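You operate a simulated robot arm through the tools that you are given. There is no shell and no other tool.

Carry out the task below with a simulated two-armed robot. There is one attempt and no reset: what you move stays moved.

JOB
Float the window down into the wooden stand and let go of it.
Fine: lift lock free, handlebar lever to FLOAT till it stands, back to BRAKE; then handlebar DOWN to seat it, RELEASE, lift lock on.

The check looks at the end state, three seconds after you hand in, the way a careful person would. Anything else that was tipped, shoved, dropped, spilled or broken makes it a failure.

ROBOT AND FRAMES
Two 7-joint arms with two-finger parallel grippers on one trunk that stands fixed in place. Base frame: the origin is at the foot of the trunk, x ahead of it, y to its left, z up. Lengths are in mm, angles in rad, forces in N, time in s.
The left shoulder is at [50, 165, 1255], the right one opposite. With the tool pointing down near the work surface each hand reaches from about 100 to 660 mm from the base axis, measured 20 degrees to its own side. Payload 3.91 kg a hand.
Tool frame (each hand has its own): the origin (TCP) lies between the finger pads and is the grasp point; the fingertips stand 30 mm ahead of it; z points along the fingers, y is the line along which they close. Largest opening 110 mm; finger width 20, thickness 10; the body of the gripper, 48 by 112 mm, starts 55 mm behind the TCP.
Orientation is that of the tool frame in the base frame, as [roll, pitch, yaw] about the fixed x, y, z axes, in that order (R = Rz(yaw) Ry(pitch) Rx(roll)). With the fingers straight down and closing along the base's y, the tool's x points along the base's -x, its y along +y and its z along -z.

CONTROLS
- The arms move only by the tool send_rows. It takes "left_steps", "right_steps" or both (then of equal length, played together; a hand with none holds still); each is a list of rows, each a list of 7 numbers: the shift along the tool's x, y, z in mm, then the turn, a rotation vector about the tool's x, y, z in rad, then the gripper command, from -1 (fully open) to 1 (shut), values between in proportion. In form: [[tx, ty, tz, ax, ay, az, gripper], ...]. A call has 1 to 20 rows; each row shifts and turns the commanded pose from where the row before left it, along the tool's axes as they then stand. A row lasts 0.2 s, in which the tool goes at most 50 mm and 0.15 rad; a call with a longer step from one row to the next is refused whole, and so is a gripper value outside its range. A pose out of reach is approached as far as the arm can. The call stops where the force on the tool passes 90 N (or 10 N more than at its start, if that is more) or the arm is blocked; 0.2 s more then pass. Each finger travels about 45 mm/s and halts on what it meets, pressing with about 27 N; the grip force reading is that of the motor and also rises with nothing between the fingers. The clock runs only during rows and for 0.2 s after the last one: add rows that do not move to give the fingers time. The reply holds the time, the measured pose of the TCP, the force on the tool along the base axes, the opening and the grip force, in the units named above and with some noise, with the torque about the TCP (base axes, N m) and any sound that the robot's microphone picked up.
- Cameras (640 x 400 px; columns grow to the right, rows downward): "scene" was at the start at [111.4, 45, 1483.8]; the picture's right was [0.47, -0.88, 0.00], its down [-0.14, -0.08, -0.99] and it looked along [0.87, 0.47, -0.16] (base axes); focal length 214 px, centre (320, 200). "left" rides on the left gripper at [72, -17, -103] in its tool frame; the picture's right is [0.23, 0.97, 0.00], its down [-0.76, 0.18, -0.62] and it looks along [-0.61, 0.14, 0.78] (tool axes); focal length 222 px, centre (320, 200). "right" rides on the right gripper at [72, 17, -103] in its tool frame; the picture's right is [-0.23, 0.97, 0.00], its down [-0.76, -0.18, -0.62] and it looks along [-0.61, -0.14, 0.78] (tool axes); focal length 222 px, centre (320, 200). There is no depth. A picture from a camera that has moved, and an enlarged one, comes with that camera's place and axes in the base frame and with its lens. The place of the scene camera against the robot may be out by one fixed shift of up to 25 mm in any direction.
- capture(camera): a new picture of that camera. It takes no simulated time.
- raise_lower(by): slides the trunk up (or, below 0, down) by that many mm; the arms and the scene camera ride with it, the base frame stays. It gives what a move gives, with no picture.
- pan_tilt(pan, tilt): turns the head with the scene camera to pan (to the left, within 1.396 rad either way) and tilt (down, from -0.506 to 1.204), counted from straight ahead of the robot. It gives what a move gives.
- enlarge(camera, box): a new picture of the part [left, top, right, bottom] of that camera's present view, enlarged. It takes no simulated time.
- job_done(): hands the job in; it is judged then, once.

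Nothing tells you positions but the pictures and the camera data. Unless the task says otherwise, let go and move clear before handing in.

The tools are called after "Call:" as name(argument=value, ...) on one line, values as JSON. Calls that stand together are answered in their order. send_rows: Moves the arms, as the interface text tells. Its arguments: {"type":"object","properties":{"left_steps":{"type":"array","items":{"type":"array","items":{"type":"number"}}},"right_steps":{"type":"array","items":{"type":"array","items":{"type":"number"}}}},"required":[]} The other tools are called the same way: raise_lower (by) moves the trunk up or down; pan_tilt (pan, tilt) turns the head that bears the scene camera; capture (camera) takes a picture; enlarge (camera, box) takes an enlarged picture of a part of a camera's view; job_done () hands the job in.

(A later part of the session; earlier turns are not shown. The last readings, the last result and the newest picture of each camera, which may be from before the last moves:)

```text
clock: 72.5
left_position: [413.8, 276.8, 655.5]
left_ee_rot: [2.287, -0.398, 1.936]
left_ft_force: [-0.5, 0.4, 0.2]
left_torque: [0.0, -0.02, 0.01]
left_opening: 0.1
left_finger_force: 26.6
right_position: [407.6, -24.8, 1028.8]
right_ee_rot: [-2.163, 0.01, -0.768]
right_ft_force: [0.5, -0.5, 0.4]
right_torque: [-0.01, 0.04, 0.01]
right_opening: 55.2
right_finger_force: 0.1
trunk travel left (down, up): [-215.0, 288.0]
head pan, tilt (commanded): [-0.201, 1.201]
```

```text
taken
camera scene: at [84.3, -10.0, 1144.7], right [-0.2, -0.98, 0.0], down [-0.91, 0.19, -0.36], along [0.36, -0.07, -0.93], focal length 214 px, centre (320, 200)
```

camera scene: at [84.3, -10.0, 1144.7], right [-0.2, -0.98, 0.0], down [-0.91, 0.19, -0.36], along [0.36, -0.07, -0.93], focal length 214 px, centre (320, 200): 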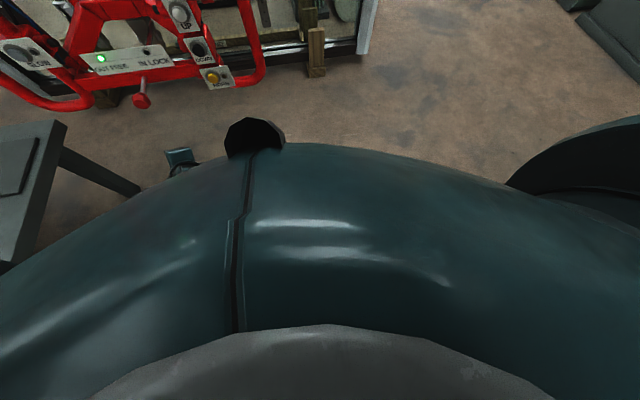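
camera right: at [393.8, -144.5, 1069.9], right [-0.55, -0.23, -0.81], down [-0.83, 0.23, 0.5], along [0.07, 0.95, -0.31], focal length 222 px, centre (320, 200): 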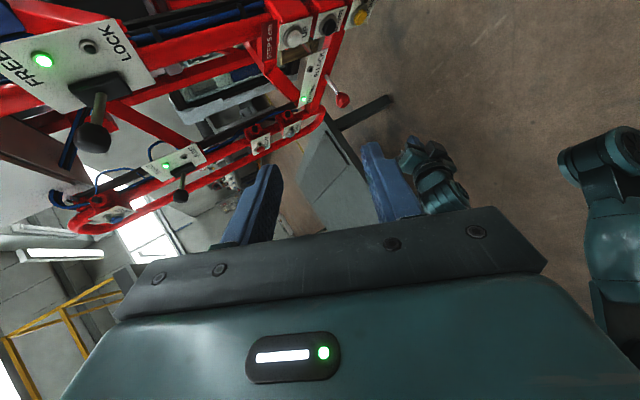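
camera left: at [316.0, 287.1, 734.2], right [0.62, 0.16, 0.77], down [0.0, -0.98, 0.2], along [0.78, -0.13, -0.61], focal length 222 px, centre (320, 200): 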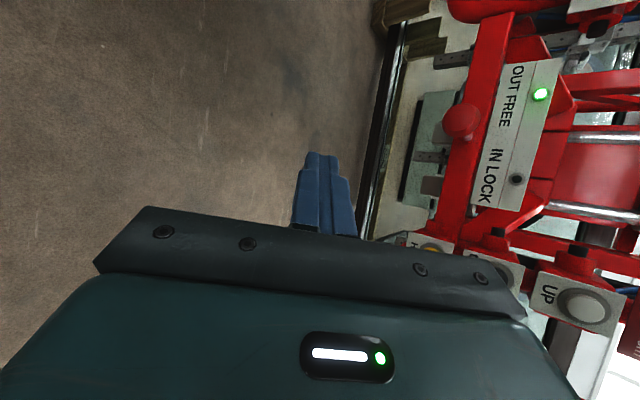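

The left elbow seems to be at its bend limit. I'll try easing the hand straight forward, which should open the elbow.

Call:
send_rows(left_steps=[[-4.9, 10.8, 9.2, 0, 0, 0, 1]])

Call:
send_rows(left_steps=[[0, 0, 20, 0, 0, 0, 1]])

```text
clock: 72.9
left_position: [414.3, 271.8, 637.9]
left_ee_rot: [2.337, -0.408, 1.918]
left_ft_force: [0.3, -0.2, 0.7]
left_torque: [-0.01, 0.03, 0.03]
left_opening: 0.1
left_finger_force: 26.7
right_position: [407.4, -25.7, 1027.5]
right_ee_rot: [-2.163, 0.011, -0.768]
right_ft_force: [-0.2, 0.6, 0.0]
right_torque: [0.01, -0.01, 0.01]
right_opening: 55.3
right_finger_force: 0.1
trunk travel left (down, up): [-215.0, 288.0]
head pan, tilt (commanded): [-0.201, 1.201]
```

```text
clock: 73.5
left_position: [416.6, 271.6, 616.5]
left_ee_rot: [2.366, -0.387, 1.906]
left_ft_force: [0.4, 0.4, -0.1]
left_torque: [0.03, 0.02, -0.02]
left_opening: 0.0
left_finger_force: 27.0
right_position: [406.5, -25.7, 1029.0]
right_ee_rot: [-2.163, 0.011, -0.768]
right_ft_force: [0.1, 0.5, -0.3]
right_torque: [0.01, 0.01, 0.04]
right_opening: 54.9
right_finger_force: 0.1
trunk travel left (down, up): [-215.0, 288.0]
head pan, tilt (commanded): [-0.201, 1.201]
stopped in row 1 (left hand): the arm was blocked; the commanded pose is now the measured one
```

Call:
send_rows(left_steps=[[0, 0, 0, 0.0872, -0.049, 0, 1], [0, 0, 0, 0.0872, -0.049, 0, 1], [0, 0, 0, 0.0872, -0.049, 0, 1]])

Call:
capture(camera="right")

```text
clock: 74.5
left_position: [359.3, 254.4, 568.7]
left_ee_rot: [2.81, -0.263, 1.771]
left_ft_force: [0.1, 0.2, 0.3]
left_torque: [0.01, 0.0, -0.02]
left_opening: 0.0
left_finger_force: 27.5
right_position: [406.8, -24.6, 1028.9]
right_ee_rot: [-2.162, 0.011, -0.768]
right_ft_force: [-0.2, -0.8, -0.9]
right_torque: [0.0, -0.04, -0.01]
right_opening: 54.9
right_finger_force: 0.1
trunk travel left (down, up): [-215.0, 288.0]
head pan, tilt (commanded): [-0.201, 1.201]
stopped in row 3 (left hand): the arm was blocked; the commanded pose is now the measured one
```

```text
taken
camera right: at [393.9, -144.2, 1070.8], right [-0.55, -0.23, -0.81], down [-0.83, 0.22, 0.5], along [0.07, 0.95, -0.31], focal length 222 px, centre (320, 200)
```

right: 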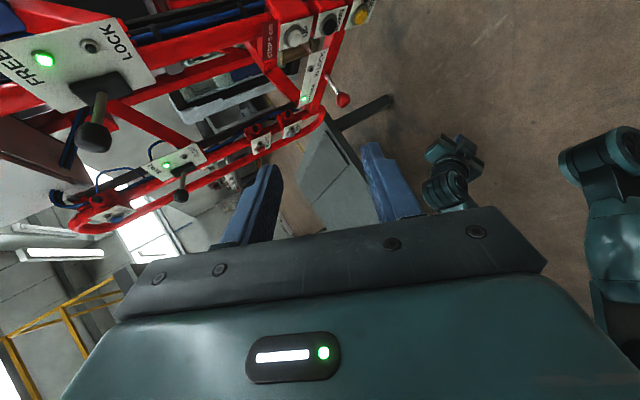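

The "elbow" in this view hasn't moved while the left hand did, so it may be the right arm's own elbow crossing under and blocking the left forearm. I'll move the right hand out to its own side and see if that frees the left arm.

Call:
send_rows(right_steps=[[27.8, 16, -23.9, 0, 0, 0, 0], [27.8, 16, -23.9, 0, 0, 0, 0], [27.8, 16, -23.9, 0, 0, 0, 0]])

Call:
capture(camera="right")

Call:
capture(camera="left")

```text
clock: 75.3
left_position: [359.9, 254.2, 567.5]
left_ee_rot: [2.813, -0.262, 1.77]
left_ft_force: [0.3, 0.1, 0.0]
left_torque: [0.02, -0.04, 0.01]
left_opening: 0.0
left_finger_force: 27.1
right_position: [372.4, -54.8, 1003.9]
right_ee_rot: [-2.161, 0.009, -0.769]
right_ft_force: [-0.3, 0.2, 0.5]
right_torque: [0.02, 0.01, -0.01]
right_opening: 54.8
right_finger_force: 0.0
right hand out of reach, approached as far as the arm can: row 1, 2, 3
trunk travel left (down, up): [-215.0, 288.0]
head pan, tilt (commanded): [-0.201, 1.201]
```

```text
taken
camera right: at [359.6, -173.6, 1045.5], right [-0.55, -0.23, -0.81], down [-0.84, 0.23, 0.5], along [0.07, 0.95, -0.31], focal length 222 px, centre (320, 200)
```

right: 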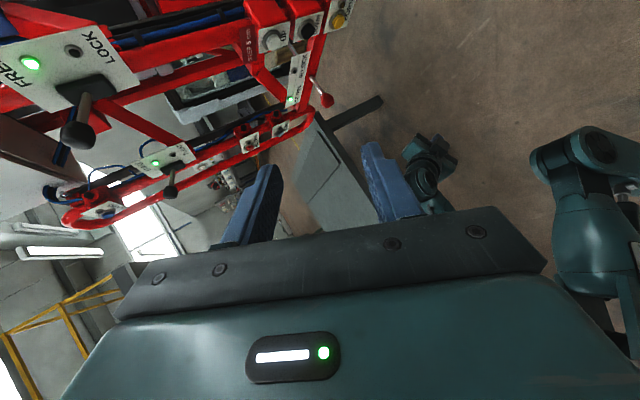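

```text
taken
camera left: at [302.9, 290.6, 675.0], right [0.88, 0.32, 0.36], down [0.15, -0.89, 0.43], along [0.46, -0.32, -0.83], focal length 222 px, centre (320, 200)
```

left: 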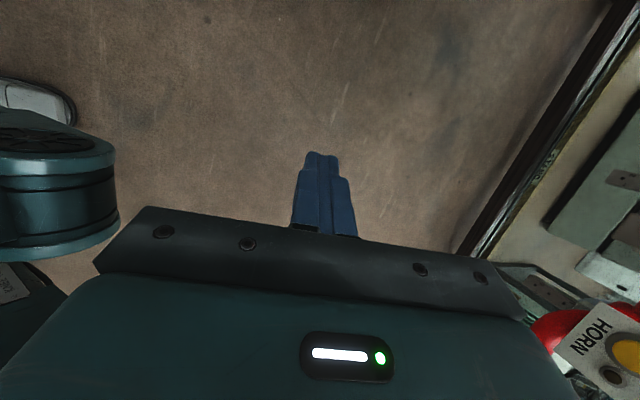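

That object is part of the robot's own base, not an elbow. The left forearm actually lies back beside the trunk, so I'll try again to bring the left hand forward in small steps with the tool pointing more downward.

Call:
send_rows(left_steps=[[-3.8, 18.9, 5.4, 0, 0, 0, 1], [-3.8, 18.9, 5.4, 0, 0, 0, 1], [-3.8, 18.9, 5.4, 0, 0, 0, 1]])

Call:
capture(camera="right")

```text
clock: 76.1
left_position: [340.1, 225.7, 515.8]
left_ee_rot: [2.988, -0.231, 1.732]
left_ft_force: [0.7, 0.2, 0.1]
left_torque: [0.0, 0.0, 0.01]
left_opening: 0.0
left_finger_force: 27.1
right_position: [374.2, -54.6, 1004.2]
right_ee_rot: [-2.16, 0.011, -0.769]
right_ft_force: [0.4, 0.0, 0.4]
right_torque: [0.02, 0.02, 0.0]
right_opening: 55.1
right_finger_force: 0.0
trunk travel left (down, up): [-215.0, 288.0]
head pan, tilt (commanded): [-0.201, 1.201]
stopped in row 3 (left hand): the arm was blocked; the commanded pose is now the measured one
```

```text
taken
camera right: at [359.6, -173.7, 1046.6], right [-0.55, -0.23, -0.81], down [-0.84, 0.22, 0.5], along [0.07, 0.95, -0.31], focal length 222 px, centre (320, 200)
```

right: 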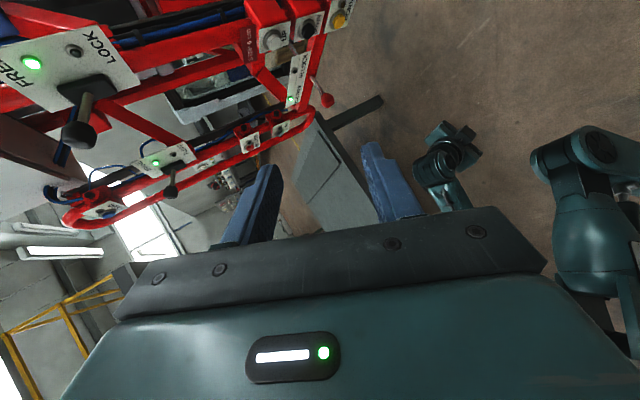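

Call:
pan_tilt(pan=1.39, tilt=1.2)

Call:
capture(camera="scene")

Call:
capture(camera="left")

```text
clock: 77.7
left_position: [340.6, 224.2, 515.2]
left_ee_rot: [2.99, -0.229, 1.731]
left_ft_force: [0.0, -0.1, -0.1]
left_torque: [0.02, 0.0, -0.03]
left_opening: 0.0
left_finger_force: 27.6
right_position: [373.3, -54.2, 1005.0]
right_ee_rot: [-2.161, 0.009, -0.771]
right_ft_force: [-0.4, 0.3, 0.5]
right_torque: [-0.05, 0.0, -0.04]
right_opening: 55.0
right_finger_force: 0.1
trunk travel left (down, up): [-215.0, 288.0]
head pan, tilt (commanded): [1.389, 1.201]
```

```text
taken
camera scene: at [39.6, 56.1, 1146.5], right [0.98, -0.18, 0.0], down [-0.17, -0.92, -0.36], along [0.07, 0.36, -0.93], focal length 214 px, centre (320, 200)
```

scene: 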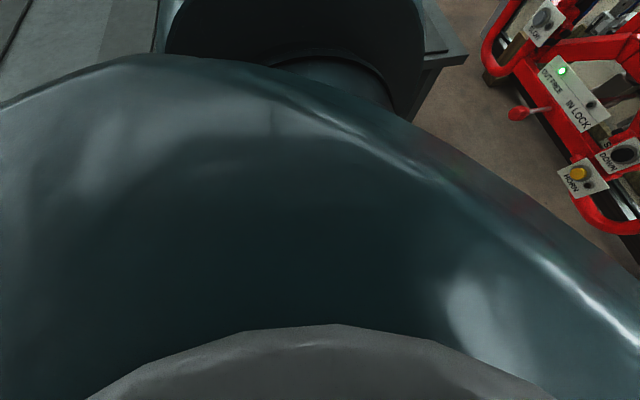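

```text
taken
camera left: at [301.4, 268.0, 628.3], right [0.92, 0.34, 0.2], down [0.22, -0.86, 0.45], along [0.32, -0.37, -0.87], focal length 222 px, centre (320, 200)
```

left: 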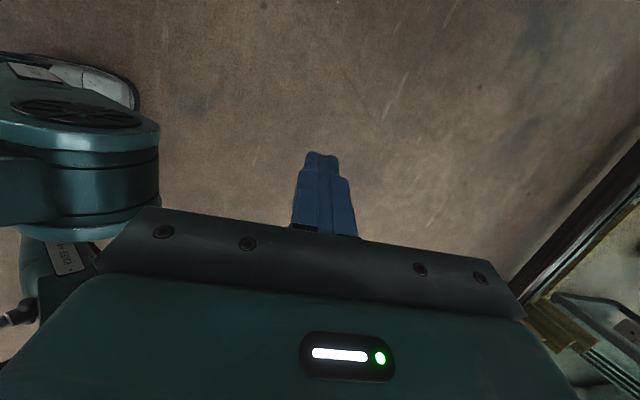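

The robot's torso folds like a leg, with a "knee" that comes forward when lowered. The left forearm is likely jammed against it, so raising the trunk should pull the knee back and free the arm.

Call:
raise_lower(by=200)

Call:
capture(camera="left")

Call:
capture(camera="right")

```text
clock: 79.9
left_position: [341.0, 224.5, 707.3]
left_ee_rot: [2.991, -0.231, 1.729]
left_ft_force: [-0.1, 0.1, 0.1]
left_torque: [0.01, 0.01, 0.0]
left_opening: 0.0
left_finger_force: 27.0
right_position: [373.4, -53.9, 1197.2]
right_ee_rot: [-2.161, 0.009, -0.769]
right_ft_force: [-0.1, -0.8, -0.1]
right_torque: [-0.02, -0.01, 0.03]
right_opening: 54.9
right_finger_force: 0.1
trunk travel left (down, up): [-415.0, 88.0]
head pan, tilt (commanded): [1.389, 1.201]
```

```text
taken
camera left: at [301.7, 268.2, 820.6], right [0.92, 0.34, 0.19], down [0.22, -0.86, 0.45], along [0.32, -0.37, -0.87], focal length 222 px, centre (320, 200)
```

left: 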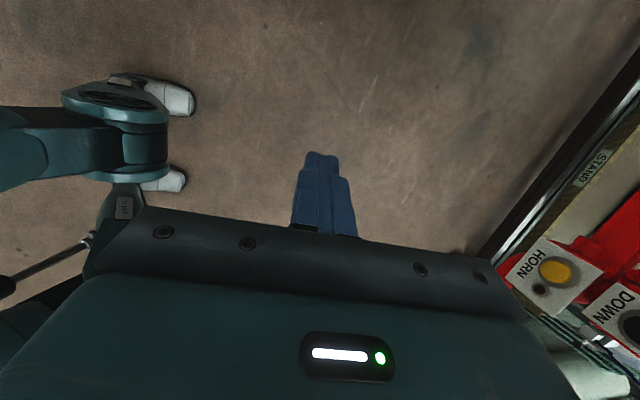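

```text
taken
camera right: at [359.7, -173.7, 1239.2], right [-0.55, -0.23, -0.81], down [-0.84, 0.22, 0.5], along [0.07, 0.95, -0.31], focal length 222 px, centre (320, 200)
```

right: 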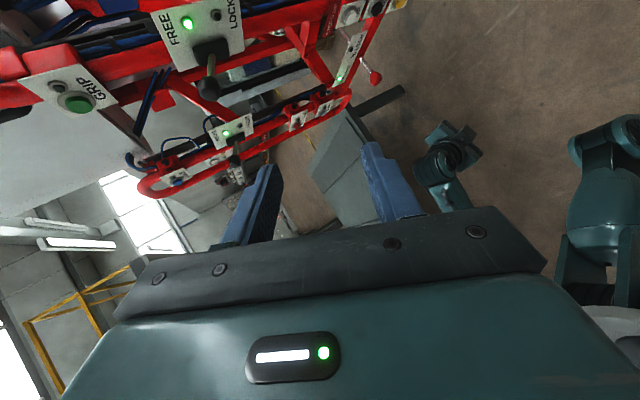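

Call:
send_rows(left_steps=[[-3.1, 19.6, 2.2, 0, 0, 0, 1], [-3.1, 19.6, 2.2, 0, 0, 0, 1]])

```text
clock: 80.5
left_position: [380.1, 225.1, 707.7]
left_ee_rot: [2.991, -0.23, 1.73]
left_ft_force: [-0.1, 1.0, 0.5]
left_torque: [0.02, 0.01, 0.03]
left_opening: 0.3
left_finger_force: 27.2
right_position: [372.7, -54.0, 1196.9]
right_ee_rot: [-2.16, 0.011, -0.769]
right_ft_force: [0.4, 0.2, 0.5]
right_torque: [-0.02, 0.0, -0.01]
right_opening: 55.0
right_finger_force: 0.0
trunk travel left (down, up): [-415.0, 88.0]
head pan, tilt (commanded): [1.389, 1.201]
```

The left arm is free again – it was the torso's knee. Now I'll bring the left hand up and forward and turn it horizontal, angled outward, toward the RELEASE button, keeping the trunk higher this time.

Call:
send_rows(left_steps=[[20.2, 20.9, -28.1, 0, 0, 0, 1], [20.2, 20.9, -28.1, 0, 0, 0, 1], [20.2, 20.9, -28.1, 0, 0, 0, 1], [20.2, 20.9, -28.1, 0, 0, 0, 1], [20.2, 20.9, -28.1, 0, 0, 0, 1], [20.2, 20.9, -28.1, 0, 0, 0, 1], [20.2, 20.9, -28.1, 0, 0, 0, 1], [0, 0, 0, -0.136, 0.0117, -0.0428, 1], [0, 0, 0, -0.136, 0.0117, -0.0428, 1], [0, 0, 0, -0.136, 0.0117, -0.0428, 1], [0, 0, 0, -0.136, 0.0117, -0.0428, 1], [0, 0, 0, -0.136, 0.0117, -0.0428, 1], [0, 0, 0, -0.136, 0.0117, -0.0428, 1], [0, 0, 0, -0.136, 0.0117, -0.0428, 1], [0, 0, 0, -0.136, 0.0117, -0.0428, 1], [0, 0, 0, -0.136, 0.0117, -0.0428, 1], [0, 0, 0, -0.136, 0.0117, -0.0428, 1]])

Call:
pan_tilt(pan=0.5, tilt=0.4)

Call:
capture(camera="scene")

Call:
capture(camera="left")

```text
clock: 84.1
left_position: [480.3, 330.7, 949.8]
left_ee_rot: [1.569, 0.002, 2.071]
left_ft_force: [-0.4, 0.1, 0.1]
left_torque: [-0.01, 0.03, 0.0]
left_opening: 0.1
left_finger_force: 26.8
right_position: [372.8, -53.6, 1197.2]
right_ee_rot: [-2.162, 0.011, -0.771]
right_ft_force: [0.1, 0.2, -0.3]
right_torque: [0.0, 0.0, 0.02]
right_opening: 55.0
right_finger_force: 0.1
trunk travel left (down, up): [-415.0, 88.0]
head pan, tilt (commanded): [1.389, 1.201]
```

```text
clock: 85.3
left_position: [479.7, 330.1, 950.7]
left_ee_rot: [1.571, -0.001, 2.07]
left_ft_force: [0.0, -0.9, 0.6]
left_torque: [0.0, -0.01, -0.04]
left_opening: 0.1
left_finger_force: 26.9
right_position: [372.8, -53.9, 1196.8]
right_ee_rot: [-2.161, 0.009, -0.769]
right_ft_force: [-0.1, -0.1, 0.6]
right_torque: [0.02, -0.01, -0.02]
right_opening: 55.0
right_finger_force: 0.1
trunk travel left (down, up): [-415.0, 88.0]
head pan, tilt (commanded): [0.499, 0.4]
```

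```text
taken
camera scene: at [110.8, 45.5, 1401.8], right [0.48, -0.88, 0.0], down [-0.34, -0.19, -0.92], along [0.81, 0.44, -0.39], focal length 214 px, centre (320, 200)
```

scene: 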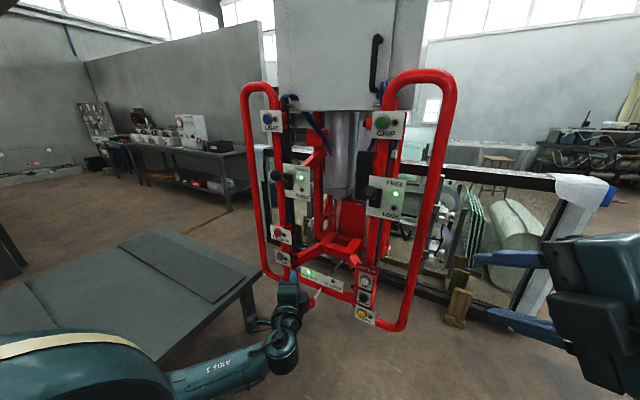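

```text
taken
camera left: at [355.8, 345.3, 933.1], right [-0.11, 0.2, 0.97], down [-0.18, -0.97, 0.18], along [0.98, -0.16, 0.14], focal length 222 px, centre (320, 200)
```

left: 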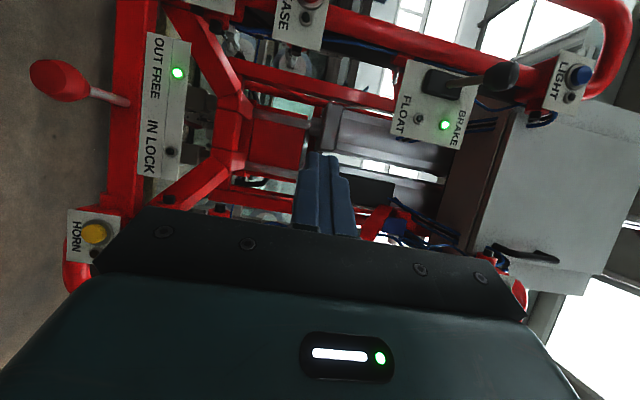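

Call:
enlarge(camera="scene", box=[250, 210, 330, 270])

Call:
enlarge(camera="left", box=[260, 0, 340, 50])

```text
6.67 times, centred on (290, 240) of scene
camera zoom: at [110.8, 45.5, 1401.8], right [0.48, -0.88, 0.0], down [-0.34, -0.19, -0.92], along [0.81, 0.44, -0.39], focal length 1430 px, centre (520, -67)
```

zoom: 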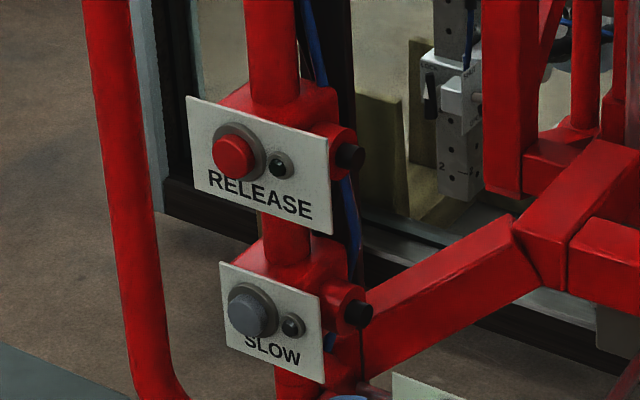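

```text
8.00 times, centred on (300, 25) of left
camera zoom: at [355.8, 345.3, 933.1], right [-0.11, 0.2, 0.97], down [-0.18, -0.97, 0.18], along [0.98, -0.16, 0.14], focal length 1777 px, centre (480, 1600)
```

zoom: 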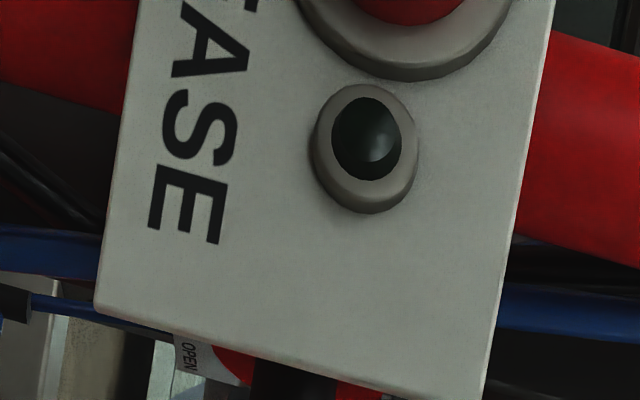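

RELEASE is at about (688, 561, 913), with its lamp beside it. I'll raise the left hand to shoulder level first, straighten the right hand out of the way, then lower the trunk so the left arm has its best reach.

Call:
send_rows(left_steps=[[11.3, 35, 17.6, 0, 0, 0, 1], [11.3, 35, 17.6, 0, 0, 0, 1], [11.3, 35, 17.6, 0, 0, 0, 1], [11.3, 35, 17.6, 0, 0, 0, 1], [11.3, 35, 17.6, 0, 0, 0, 1], [11.3, 35, 17.6, 0, 0, 0, 1], [0, 0, 0, 0, 0, 0, 1], [0, 0, 0, 0, 0, 0, 1], [0, 0, 0, 0, 0, 0, 1], [0, 0, 0, 0, 0, 0, 1]], right_steps=[[23, 13.2, -19.7, 0, 0, 0, 0], [23, 13.2, -19.7, 0, 0, 0, 0], [0, 0, 0, 0.0697, 0.0974, 0.0296, 0], [0, 0, 0, 0.0697, 0.0974, 0.0296, 0], [0, 0, 0, 0.0697, 0.0974, 0.0296, 0], [0, 0, 0, 0.0697, 0.0974, 0.0296, 0], [0, 0, 0, 0.0697, 0.0974, 0.0296, 0], [0, 0, 0, 0.0697, 0.0974, 0.0296, 0], [0, 0, 0, 0.0697, 0.0974, 0.0296, 0], [0, 0, 0, 0.0697, 0.0974, 0.0296, 0]])

Call:
capture(camera="left")

Call:
capture(camera="scene")

```text
clock: 87.5
left_position: [538.6, 445.8, 1159.1]
left_ee_rot: [1.571, 0.002, 2.071]
left_ft_force: [0.1, -0.1, 0.3]
left_torque: [0.0, 0.02, -0.03]
left_opening: 0.0
left_finger_force: 27.3
right_position: [399.8, -41.9, 1206.5]
right_ee_rot: [-1.577, 0.008, -1.571]
right_ft_force: [0.6, 0.6, 0.0]
right_torque: [-0.02, -0.01, 0.02]
right_opening: 54.7
right_finger_force: 0.1
right hand out of reach, approached as far as the arm can: row 1, 2, 3, 4, 5, 6
trunk travel left (down, up): [-415.0, 88.0]
head pan, tilt (commanded): [0.499, 0.4]
```

```text
taken
camera left: at [414.4, 460.7, 1142.2], right [-0.11, 0.2, 0.97], down [-0.18, -0.97, 0.18], along [0.98, -0.16, 0.14], focal length 222 px, centre (320, 200)
```

left: 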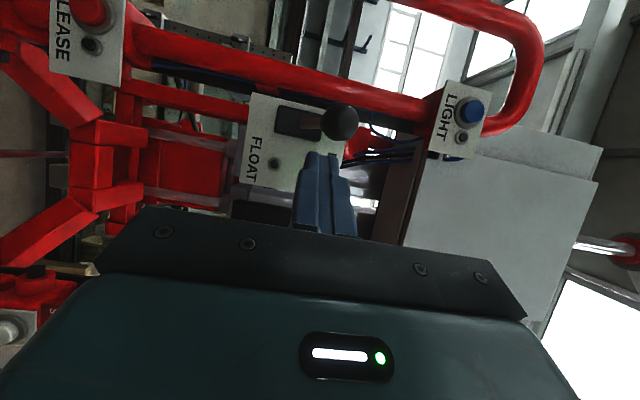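

```text
taken
camera scene: at [110.9, 45.9, 1401.9], right [0.48, -0.88, 0.0], down [-0.34, -0.19, -0.92], along [0.81, 0.44, -0.39], focal length 214 px, centre (320, 200)
```

scene: 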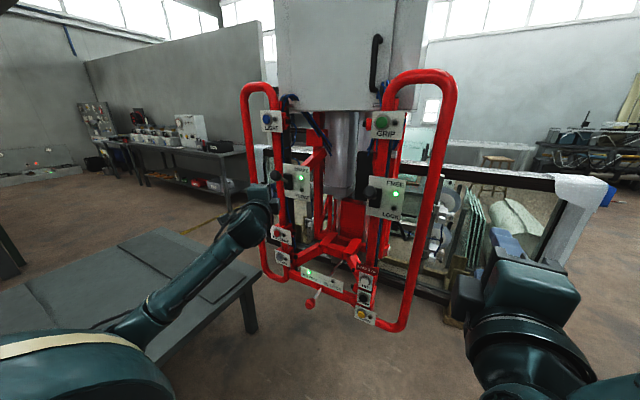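

Call:
send_rows(right_steps=[[15, -33, 0, 0, 0, 0, 0], [15, -33, 0, 0, 0, 0, 0], [15, -33, 0, 0, 0, 0, 0]])

Call:
raise_lower(by=-245)

Call:
capture(camera="left")

Call:
capture(camera="scene")

```text
clock: 88.3
left_position: [538.6, 444.4, 1160.4]
left_ee_rot: [1.569, -0.001, 2.071]
left_ft_force: [0.6, 0.7, 0.0]
left_torque: [-0.01, 0.0, 0.03]
left_opening: 0.0
left_finger_force: 27.0
right_position: [402.5, -89.2, 1305.4]
right_ee_rot: [-1.577, 0.009, -1.571]
right_ft_force: [0.1, -0.3, -0.1]
right_torque: [0.03, 0.02, -0.01]
right_opening: 55.0
right_finger_force: 0.1
trunk travel left (down, up): [-415.0, 88.0]
head pan, tilt (commanded): [0.499, 0.4]
```

```text
clock: 90.8
left_position: [539.0, 444.7, 914.2]
left_ee_rot: [1.571, 0.001, 2.071]
left_ft_force: [-0.1, -0.4, 0.0]
left_torque: [0.0, -0.02, 0.01]
left_opening: 0.0
left_finger_force: 26.9
right_position: [402.5, -89.0, 1061.1]
right_ee_rot: [-1.577, 0.006, -1.572]
right_ft_force: [0.4, -0.5, 0.5]
right_torque: [0.02, -0.02, 0.01]
right_opening: 55.0
right_finger_force: 0.2
trunk travel left (down, up): [-170.0, 333.0]
head pan, tilt (commanded): [0.499, 0.4]
```

```text
taken
camera left: at [414.3, 460.3, 897.4], right [-0.11, 0.2, 0.97], down [-0.18, -0.97, 0.18], along [0.98, -0.16, 0.14], focal length 222 px, centre (320, 200)
```

left: 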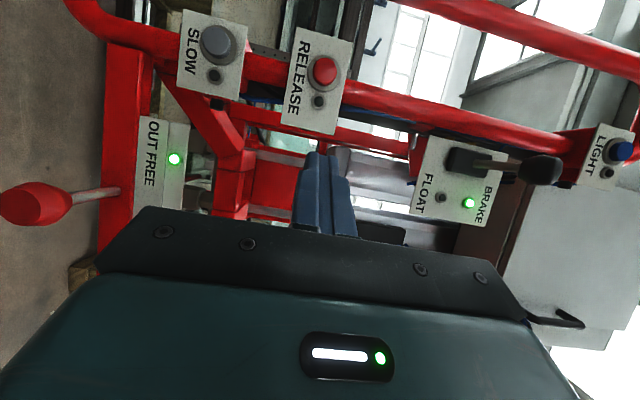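

```text
taken
camera scene: at [110.8, 45.4, 1157.0], right [0.48, -0.88, 0.0], down [-0.34, -0.19, -0.92], along [0.81, 0.44, -0.39], focal length 214 px, centre (320, 200)
```

scene: 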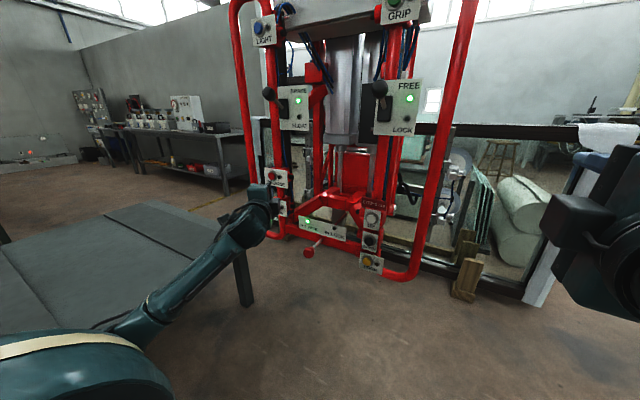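

RELEASE is now clearly visible; I compute its cap at about (690, 564, 912). I'll approach to about 45 mm short and check reach.

Call:
send_rows(left_steps=[[11, -0.7, 30, 0, 0, 0, 1], [11, -0.7, 30, 0, 0, 0, 1], [10.4, -0.8, 30, 0, 0, 0, 1], [0, 0, 25, 0, 0, 0, 1]])

Call:
capture(camera="left")

Call:
enlarge(camera="scene", box=[240, 150, 336, 225])

```text
clock: 91.8
left_position: [623.6, 528.3, 913.7]
left_ee_rot: [1.57, 0.001, 2.071]
left_ft_force: [0.1, 0.2, 0.1]
left_torque: [0.01, 0.02, 0.02]
left_opening: 0.3
left_finger_force: 26.6
right_position: [401.8, -87.9, 1060.3]
right_ee_rot: [-1.578, 0.006, -1.572]
right_ft_force: [0.0, 0.3, -0.7]
right_torque: [0.02, -0.06, -0.03]
right_opening: 55.1
right_finger_force: 0.2
trunk travel left (down, up): [-170.0, 333.0]
head pan, tilt (commanded): [0.499, 0.4]
```

```text
taken
camera left: at [498.8, 543.1, 895.4], right [-0.11, 0.2, 0.97], down [-0.18, -0.97, 0.18], along [0.98, -0.16, 0.14], focal length 222 px, centre (320, 200)
```

left: 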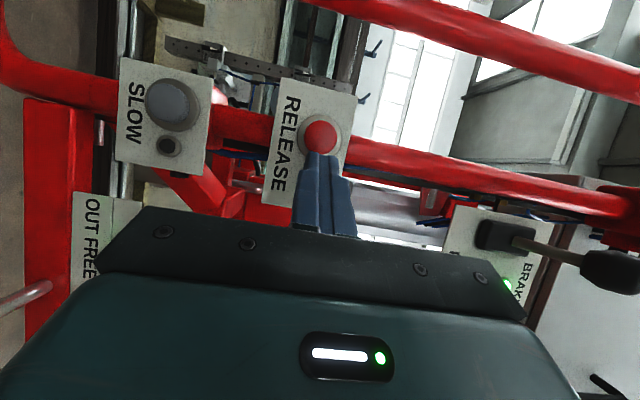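

```text
5.33 times, centred on (288, 188) of scene
camera zoom: at [110.8, 45.5, 1156.9], right [0.48, -0.88, 0.0], down [-0.34, -0.19, -0.92], along [0.81, 0.44, -0.39], focal length 1144 px, centre (491, 267)
```

zoom: 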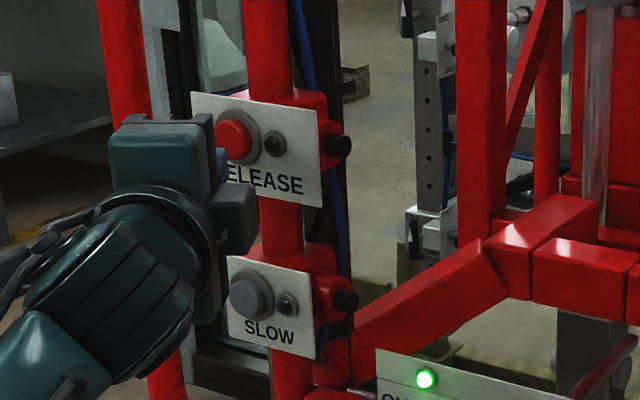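

The fingertip is lined up exactly with RELEASE, with about 45 mm to contact. I'll close in, then press.

Call:
send_rows(left_steps=[[0, -1, 20, 0, 0, 0, 1], [0, -1, 16, 0, 0, 0, 1]])

Call:
enlarge(camera="left", box=[240, 70, 400, 170])

```text
clock: 92.4
left_position: [656.8, 546.3, 910.7]
left_ee_rot: [1.571, 0.001, 2.07]
left_ft_force: [-1.3, -1.1, -1.4]
left_torque: [-0.01, 0.02, -0.02]
left_opening: 0.0
left_finger_force: 27.2
right_position: [401.4, -87.2, 1058.8]
right_ee_rot: [-1.575, 0.006, -1.573]
right_ft_force: [0.0, -0.2, -0.5]
right_torque: [0.02, 0.01, 0.0]
right_opening: 55.3
right_finger_force: 0.0
trunk travel left (down, up): [-170.0, 333.0]
head pan, tilt (commanded): [0.499, 0.4]
```

```text
4.00 times, centred on (320, 120) of left
camera zoom: at [532.0, 561.2, 892.8], right [-0.11, 0.2, 0.97], down [-0.18, -0.97, 0.18], along [0.98, -0.16, 0.14], focal length 888 px, centre (320, 520)
```

zoom: 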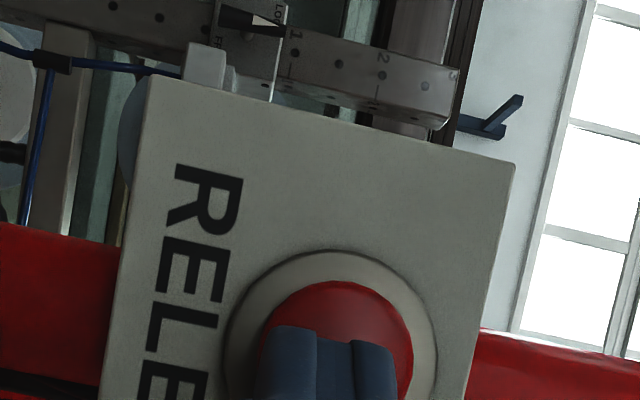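

Call:
send_rows(left_steps=[[0, 0, 6, 0, 0, 0, 1], [0, 0, 4, 0, 0, 0, 1]])

Call:
enlarge(camera="scene", box=[240, 150, 336, 225])

Call:
capture(camera="left")

```text
clock: 93.0
left_position: [663.7, 551.2, 911.6]
left_ee_rot: [1.569, 0.001, 2.072]
left_ft_force: [-19.6, -8.2, -1.6]
left_torque: [0.0, 0.04, -0.1]
left_opening: 0.0
left_finger_force: 27.3
right_position: [400.5, -88.0, 1062.5]
right_ee_rot: [-1.575, 0.01, -1.573]
right_ft_force: [-0.3, -0.4, 0.1]
right_torque: [0.01, -0.02, 0.02]
right_opening: 55.0
right_finger_force: 0.0
trunk travel left (down, up): [-170.0, 333.0]
head pan, tilt (commanded): [0.499, 0.4]
heard: click
```

```text
5.33 times, centred on (288, 188) of scene
camera zoom: at [109.3, 44.9, 1157.1], right [0.48, -0.88, 0.0], down [-0.34, -0.19, -0.92], along [0.81, 0.44, -0.39], focal length 1144 px, centre (491, 267)
```

zoom: 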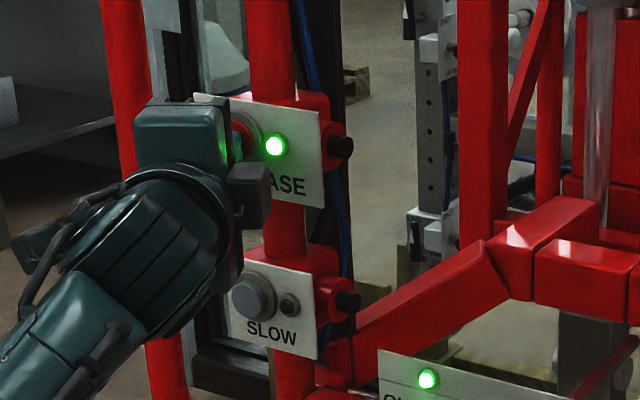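

```text
taken
camera left: at [538.9, 565.9, 894.0], right [-0.11, 0.2, 0.97], down [-0.18, -0.97, 0.18], along [0.98, -0.16, 0.14], focal length 222 px, centre (320, 200)
```

left: 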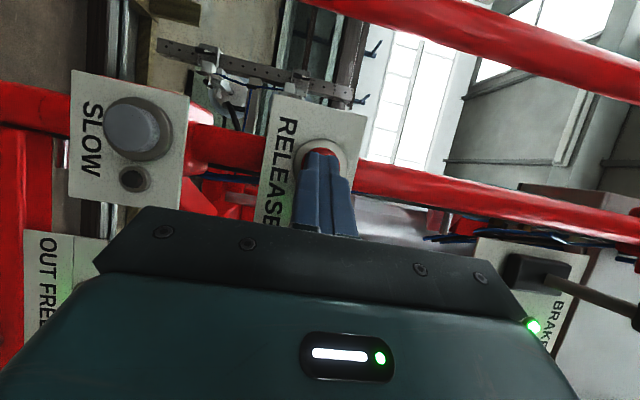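

Click heard and the RELEASE lamp is lit. I'll hold briefly, then come off and see whether the lamp stays on and the pane stays put.

Call:
send_rows(left_steps=[[0, 0, 0, 0, 0, 0, 1], [0, 0, 0, 0, 0, 0, 1], [0, 0, 0, 0, 0, 0, 1], [0, 0, 0, 0, 0, 0, 1], [0, 0, 0, 0, 0, 0, 1]])

Call:
capture(camera="scene")

Call:
send_rows(left_steps=[[0, 0, -25, 0, 0, 0, 1], [0, 0, -35, 0, 0, 0, 1], [0, 0, -35, 0, 0, 0, 1], [0, 0, -35, 0, 0, 0, 1]])

Call:
capture(camera="scene")

Call:
capture(camera="left")

```text
clock: 94.2
left_position: [663.4, 552.1, 911.1]
left_ee_rot: [1.569, 0.002, 2.07]
left_ft_force: [-20.0, -5.6, -1.2]
left_torque: [-0.04, 0.05, -0.06]
left_opening: 0.1
left_finger_force: 27.0
right_position: [401.4, -88.6, 1062.6]
right_ee_rot: [-1.576, 0.007, -1.573]
right_ft_force: [0.2, -0.3, 0.3]
right_torque: [0.01, 0.02, -0.01]
right_opening: 54.8
right_finger_force: 0.0
trunk travel left (down, up): [-170.0, 333.0]
head pan, tilt (commanded): [0.499, 0.4]
```

```text
taken
camera scene: at [109.3, 45.0, 1157.1], right [0.48, -0.88, 0.0], down [-0.34, -0.19, -0.92], along [0.81, 0.44, -0.39], focal length 214 px, centre (320, 200)
```

scene: 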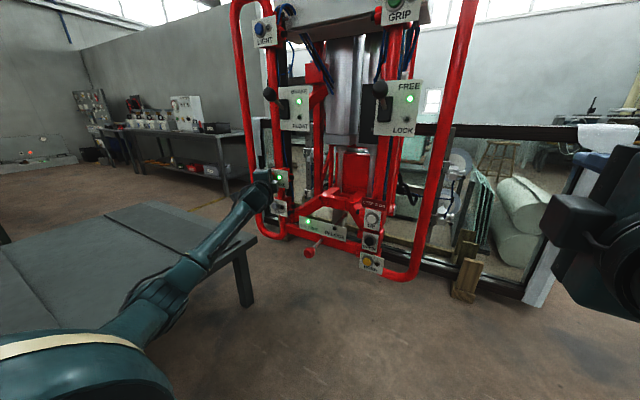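

```text
clock: 95.2
left_position: [549.9, 489.9, 912.3]
left_ee_rot: [1.57, 0.003, 2.069]
left_ft_force: [0.5, 0.3, 0.7]
left_torque: [0.01, 0.02, -0.01]
left_opening: 0.0
left_finger_force: 27.2
right_position: [402.0, -87.7, 1059.2]
right_ee_rot: [-1.58, 0.005, -1.573]
right_ft_force: [-0.6, 0.0, 0.6]
right_torque: [0.0, -0.01, 0.0]
right_opening: 55.2
right_finger_force: 0.0
trunk travel left (down, up): [-170.0, 333.0]
head pan, tilt (commanded): [0.499, 0.4]
```

```text
taken
camera scene: at [110.9, 45.4, 1156.9], right [0.48, -0.88, 0.0], down [-0.34, -0.19, -0.92], along [0.81, 0.44, -0.39], focal length 214 px, centre (320, 200)
```

scene: 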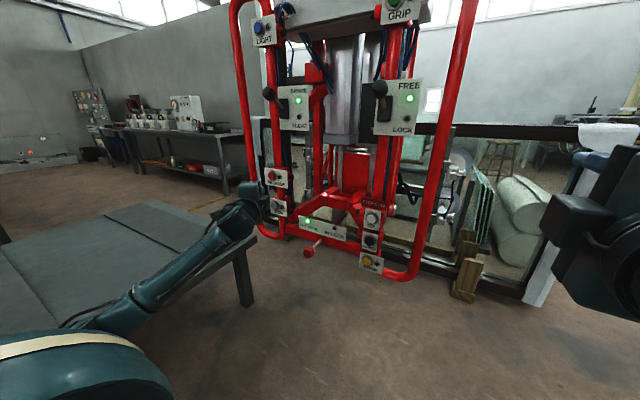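

```text
taken
camera left: at [425.3, 504.7, 893.6], right [-0.11, 0.2, 0.97], down [-0.18, -0.97, 0.18], along [0.98, -0.16, 0.14], focal length 222 px, centre (320, 200)
```

left: 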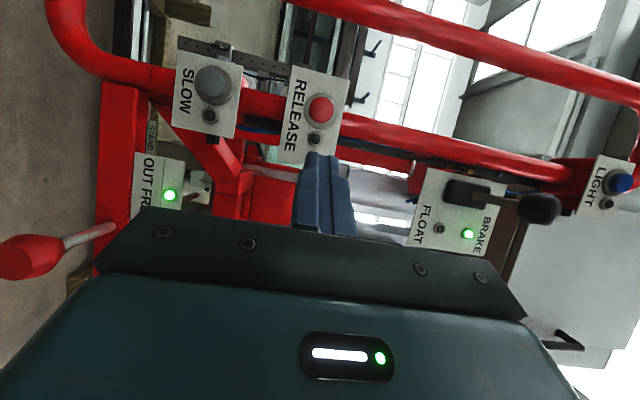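

The RELEASE lamp lights only while pressed (it was on for over a second). Let me look at the suction cups and the gripper side for signs that the vacuum has let go.

Call:
enlarge(camera="scene", box=[395, 120, 525, 220])

Call:
enlarge(camera="scene", box=[255, 120, 345, 220])

Call:
enlarge(camera="right", box=[280, 0, 520, 150])

Call:
capture(camera="right")

```text
4.00 times, centred on (460, 170) of scene
camera zoom: at [110.9, 45.4, 1156.9], right [0.48, -0.88, 0.0], down [-0.34, -0.19, -0.92], along [0.81, 0.44, -0.39], focal length 858 px, centre (-240, 320)
```

zoom: 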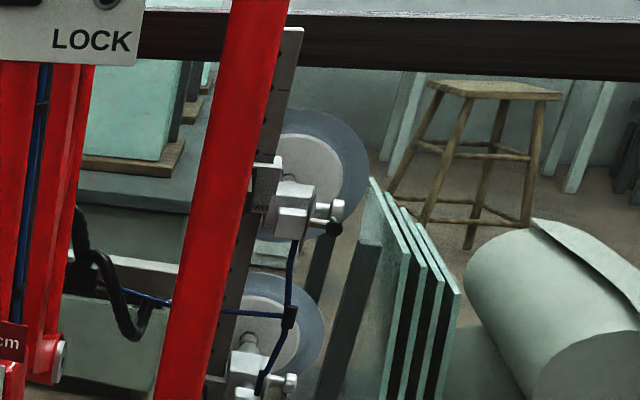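

```text
4.00 times, centred on (300, 170) of scene
camera zoom: at [110.9, 45.4, 1156.9], right [0.48, -0.88, 0.0], down [-0.34, -0.19, -0.92], along [0.81, 0.44, -0.39], focal length 858 px, centre (400, 320)
```

zoom: 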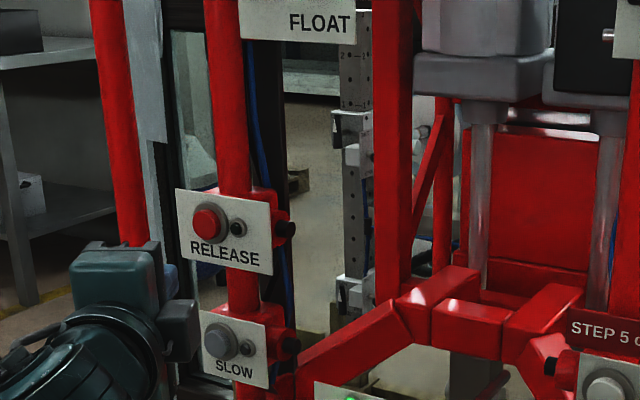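

```text
2.67 times, centred on (400, 75) of right
camera zoom: at [299.0, -159.8, 1043.5], right [-0.01, 0.23, -0.97], down [-0.62, 0.76, 0.19], along [0.78, 0.6, 0.14], focal length 592 px, centre (107, 533)
```

zoom: 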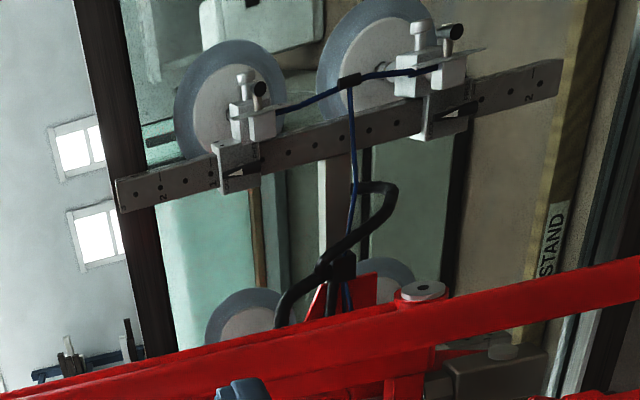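

```text
taken
camera right: at [299.0, -159.8, 1043.5], right [-0.01, 0.23, -0.97], down [-0.62, 0.76, 0.19], along [0.78, 0.6, 0.14], focal length 222 px, centre (320, 200)
```

right: 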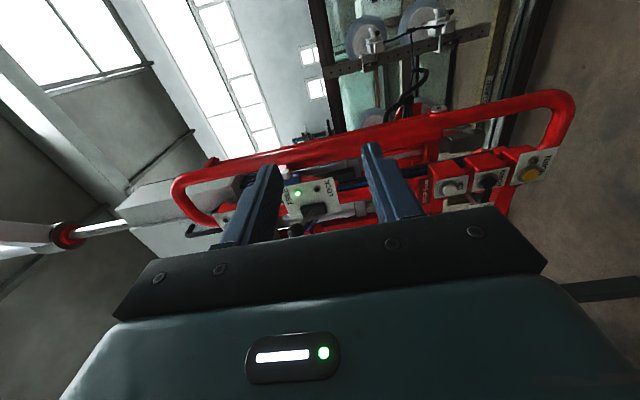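

The pane stands unchanged. Now the last step: lift lock on. I'll bring the left hand across in front of the FREE/LOCK lever, above its knob (now about (641, 180, 1172)).

Call:
send_rows(left_steps=[[0, 0, -20, 0, -0.125, 0, 1], [0, 0, -20, 0, -0.125, 0, 1], [0, 0, 0, 0, -0.125, 0, 1], [0, 0, 0, 0, -0.125, 0, 1], [-38, 0, 0, 0, 0, 0, 1], [-38, 0, 0, 0, 0, 0, 1], [-38, 0, 0, 0, 0, 0, 1], [-38, 0, 0, 0, 0, 0, 1], [-38, 0, 0, 0, 0, 0, 1], [-38, 0, 0, 0, 0, 0, 1], [-38, 0, 0, 0, 0, 0, 1]])

Call:
raise_lower(by=200)

Call:
capture(camera="left")

Call:
capture(camera="scene")

```text
clock: 97.6
left_position: [515.9, 204.5, 911.2]
left_ee_rot: [1.569, 0.0, 1.571]
left_ft_force: [0.6, -1.3, -0.1]
left_torque: [0.04, 0.0, -0.03]
left_opening: 0.0
left_finger_force: 27.3
right_position: [402.3, -88.2, 1061.7]
right_ee_rot: [-1.578, 0.008, -1.572]
right_ft_force: [0.4, -0.9, 0.3]
right_torque: [0.0, 0.01, 0.02]
right_opening: 55.3
right_finger_force: 0.0
trunk travel left (down, up): [-170.0, 333.0]
head pan, tilt (commanded): [0.499, 0.4]
```

```text
clock: 99.8
left_position: [515.9, 202.6, 1112.4]
left_ee_rot: [1.572, 0.002, 1.571]
left_ft_force: [0.9, 0.6, 0.0]
left_torque: [0.02, 0.03, 0.0]
left_opening: 0.1
left_finger_force: 27.0
right_position: [403.1, -87.7, 1259.9]
right_ee_rot: [-1.578, 0.008, -1.572]
right_ft_force: [-0.5, 0.5, 0.3]
right_torque: [0.01, 0.01, -0.01]
right_opening: 55.0
right_finger_force: 0.0
trunk travel left (down, up): [-370.0, 133.0]
head pan, tilt (commanded): [0.499, 0.4]
```

```text
taken
camera left: at [413.3, 277.0, 1092.9], right [0.0, 0.23, 0.97], down [-0.62, -0.76, 0.18], along [0.78, -0.61, 0.14], focal length 222 px, centre (320, 200)
```

left: 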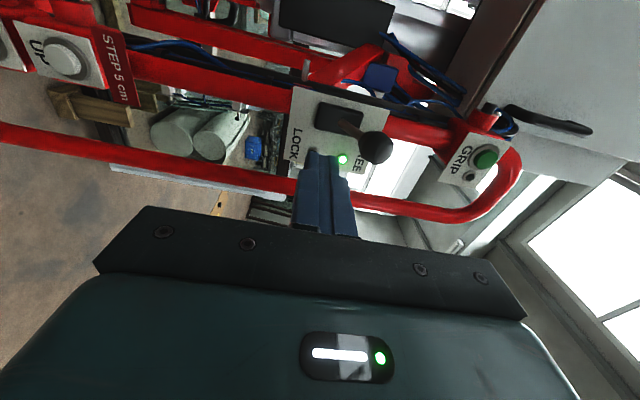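

```text
taken
camera scene: at [110.9, 45.4, 1356.9], right [0.48, -0.88, 0.0], down [-0.34, -0.19, -0.92], along [0.81, 0.44, -0.39], focal length 214 px, centre (320, 200)
```

scene: 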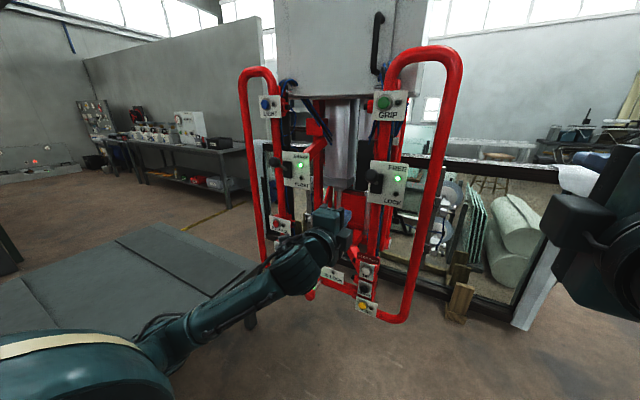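

Call:
send_rows(left_steps=[[-7, 35, 0, 0, 0, 0, 1], [-7, 35, 0, 0, 0, 0, 1], [-7, 35, 0, 0, 0, 0, 1], [0, 0, 40, 0, 0, 0, 1], [0, 0, 0, 0, 0, 0, 1]])

Call:
capture(camera="left")

```text
clock: 101.0
left_position: [557.8, 183.8, 1214.9]
left_ee_rot: [1.571, 0.001, 1.569]
left_ft_force: [-0.2, 0.6, -0.2]
left_torque: [-0.01, -0.01, 0.02]
left_opening: 0.1
left_finger_force: 26.8
right_position: [401.7, -88.6, 1261.4]
right_ee_rot: [-1.578, 0.011, -1.573]
right_ft_force: [0.1, -0.3, -0.1]
right_torque: [0.02, -0.03, -0.02]
right_opening: 54.9
right_finger_force: 0.1
trunk travel left (down, up): [-370.0, 133.0]
head pan, tilt (commanded): [0.499, 0.4]
```

```text
taken
camera left: at [454.9, 257.8, 1198.0], right [0.0, 0.23, 0.97], down [-0.62, -0.76, 0.18], along [0.78, -0.61, 0.14], focal length 222 px, centre (320, 200)
```

left: 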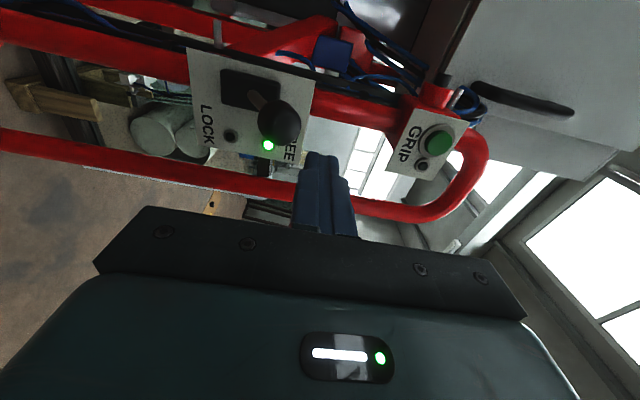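

Call:
send_rows(left_steps=[[0, 2, 22, 0, 0, 0, 1], [0, 0, 22, 0, 0, 0, 1], [0, 0, 19, 0, 0, 0, 1], [0, -10, 0, 0, 0, 0, 1], [0, -10, 0, 0, 0, 0, 1], [0, -10, 0, 0, 0, 0, 1], [0, -10, 0, 0, 0, 0, 1], [0, -10, 0, 0, 0, 0, 1]])

Call:
capture(camera="left")

Call:
enlarge(camera="scene", box=[340, 140, 430, 215])

```text
clock: 102.8
left_position: [616.9, 184.7, 1170.1]
left_ee_rot: [1.568, 0.0, 1.57]
left_ft_force: [-16.6, 3.0, 2.2]
left_torque: [0.02, 0.17, -0.15]
left_opening: 0.0
left_finger_force: 27.3
right_position: [401.0, -87.4, 1262.4]
right_ee_rot: [-1.577, 0.006, -1.572]
right_ft_force: [0.6, 0.6, 0.5]
right_torque: [-0.01, -0.02, 0.0]
right_opening: 55.1
right_finger_force: 0.1
trunk travel left (down, up): [-370.0, 133.0]
head pan, tilt (commanded): [0.499, 0.4]
```

```text
taken
camera left: at [514.3, 257.4, 1151.8], right [0.0, 0.23, 0.97], down [-0.62, -0.76, 0.18], along [0.78, -0.61, 0.14], focal length 222 px, centre (320, 200)
```

left: 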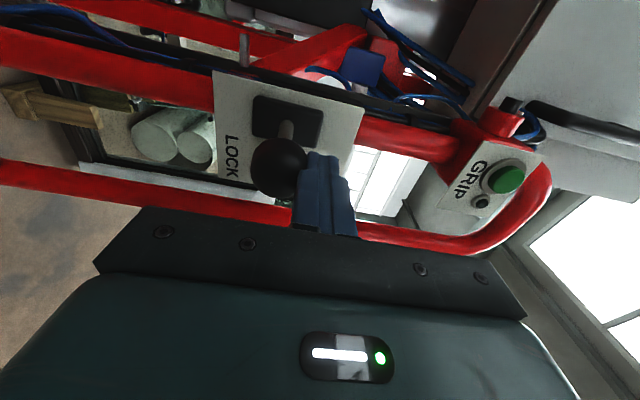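

```text
5.33 times, centred on (385, 178) of scene
camera zoom: at [108.1, 45.9, 1357.1], right [0.48, -0.88, 0.0], down [-0.34, -0.19, -0.92], along [0.81, 0.44, -0.39], focal length 1144 px, centre (-27, 320)
```

zoom: 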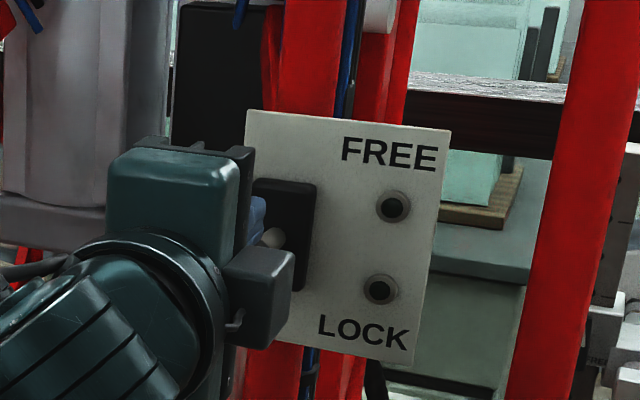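

Call:
send_rows(left_steps=[[0, -9, 0, 0, 0, 0, 1], [0, -9, 0, 0, 0, 0, 1], [0, -9, 0, 0, 0, 0, 1], [0, -9, 0, 0, 0, 0, 1]])

Call:
enlarge(camera="scene", box=[340, 140, 430, 215])

```text
clock: 103.8
left_position: [617.6, 184.4, 1131.5]
left_ee_rot: [1.57, 0.0, 1.568]
left_ft_force: [0.5, -1.0, 0.6]
left_torque: [0.01, -0.06, -0.01]
left_opening: 0.1
left_finger_force: 27.1
right_position: [401.7, -87.5, 1260.4]
right_ee_rot: [-1.578, 0.008, -1.571]
right_ft_force: [0.6, 0.4, 0.5]
right_torque: [0.04, -0.04, 0.01]
right_opening: 55.0
right_finger_force: 0.0
trunk travel left (down, up): [-370.0, 133.0]
head pan, tilt (commanded): [0.499, 0.4]
```

```text
5.33 times, centred on (385, 178) of scene
camera zoom: at [110.7, 45.4, 1356.9], right [0.48, -0.88, 0.0], down [-0.34, -0.19, -0.92], along [0.81, 0.44, -0.39], focal length 1144 px, centre (-27, 320)
```

zoom: 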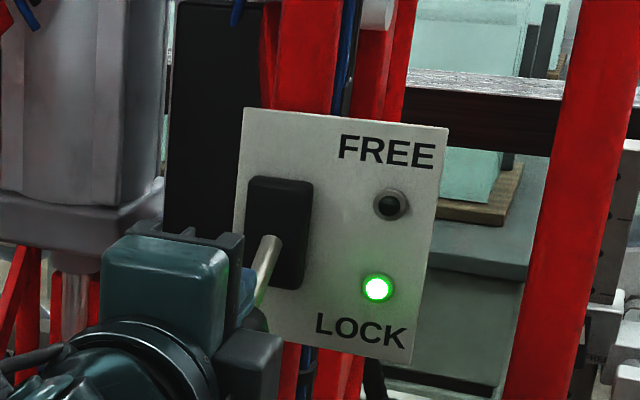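

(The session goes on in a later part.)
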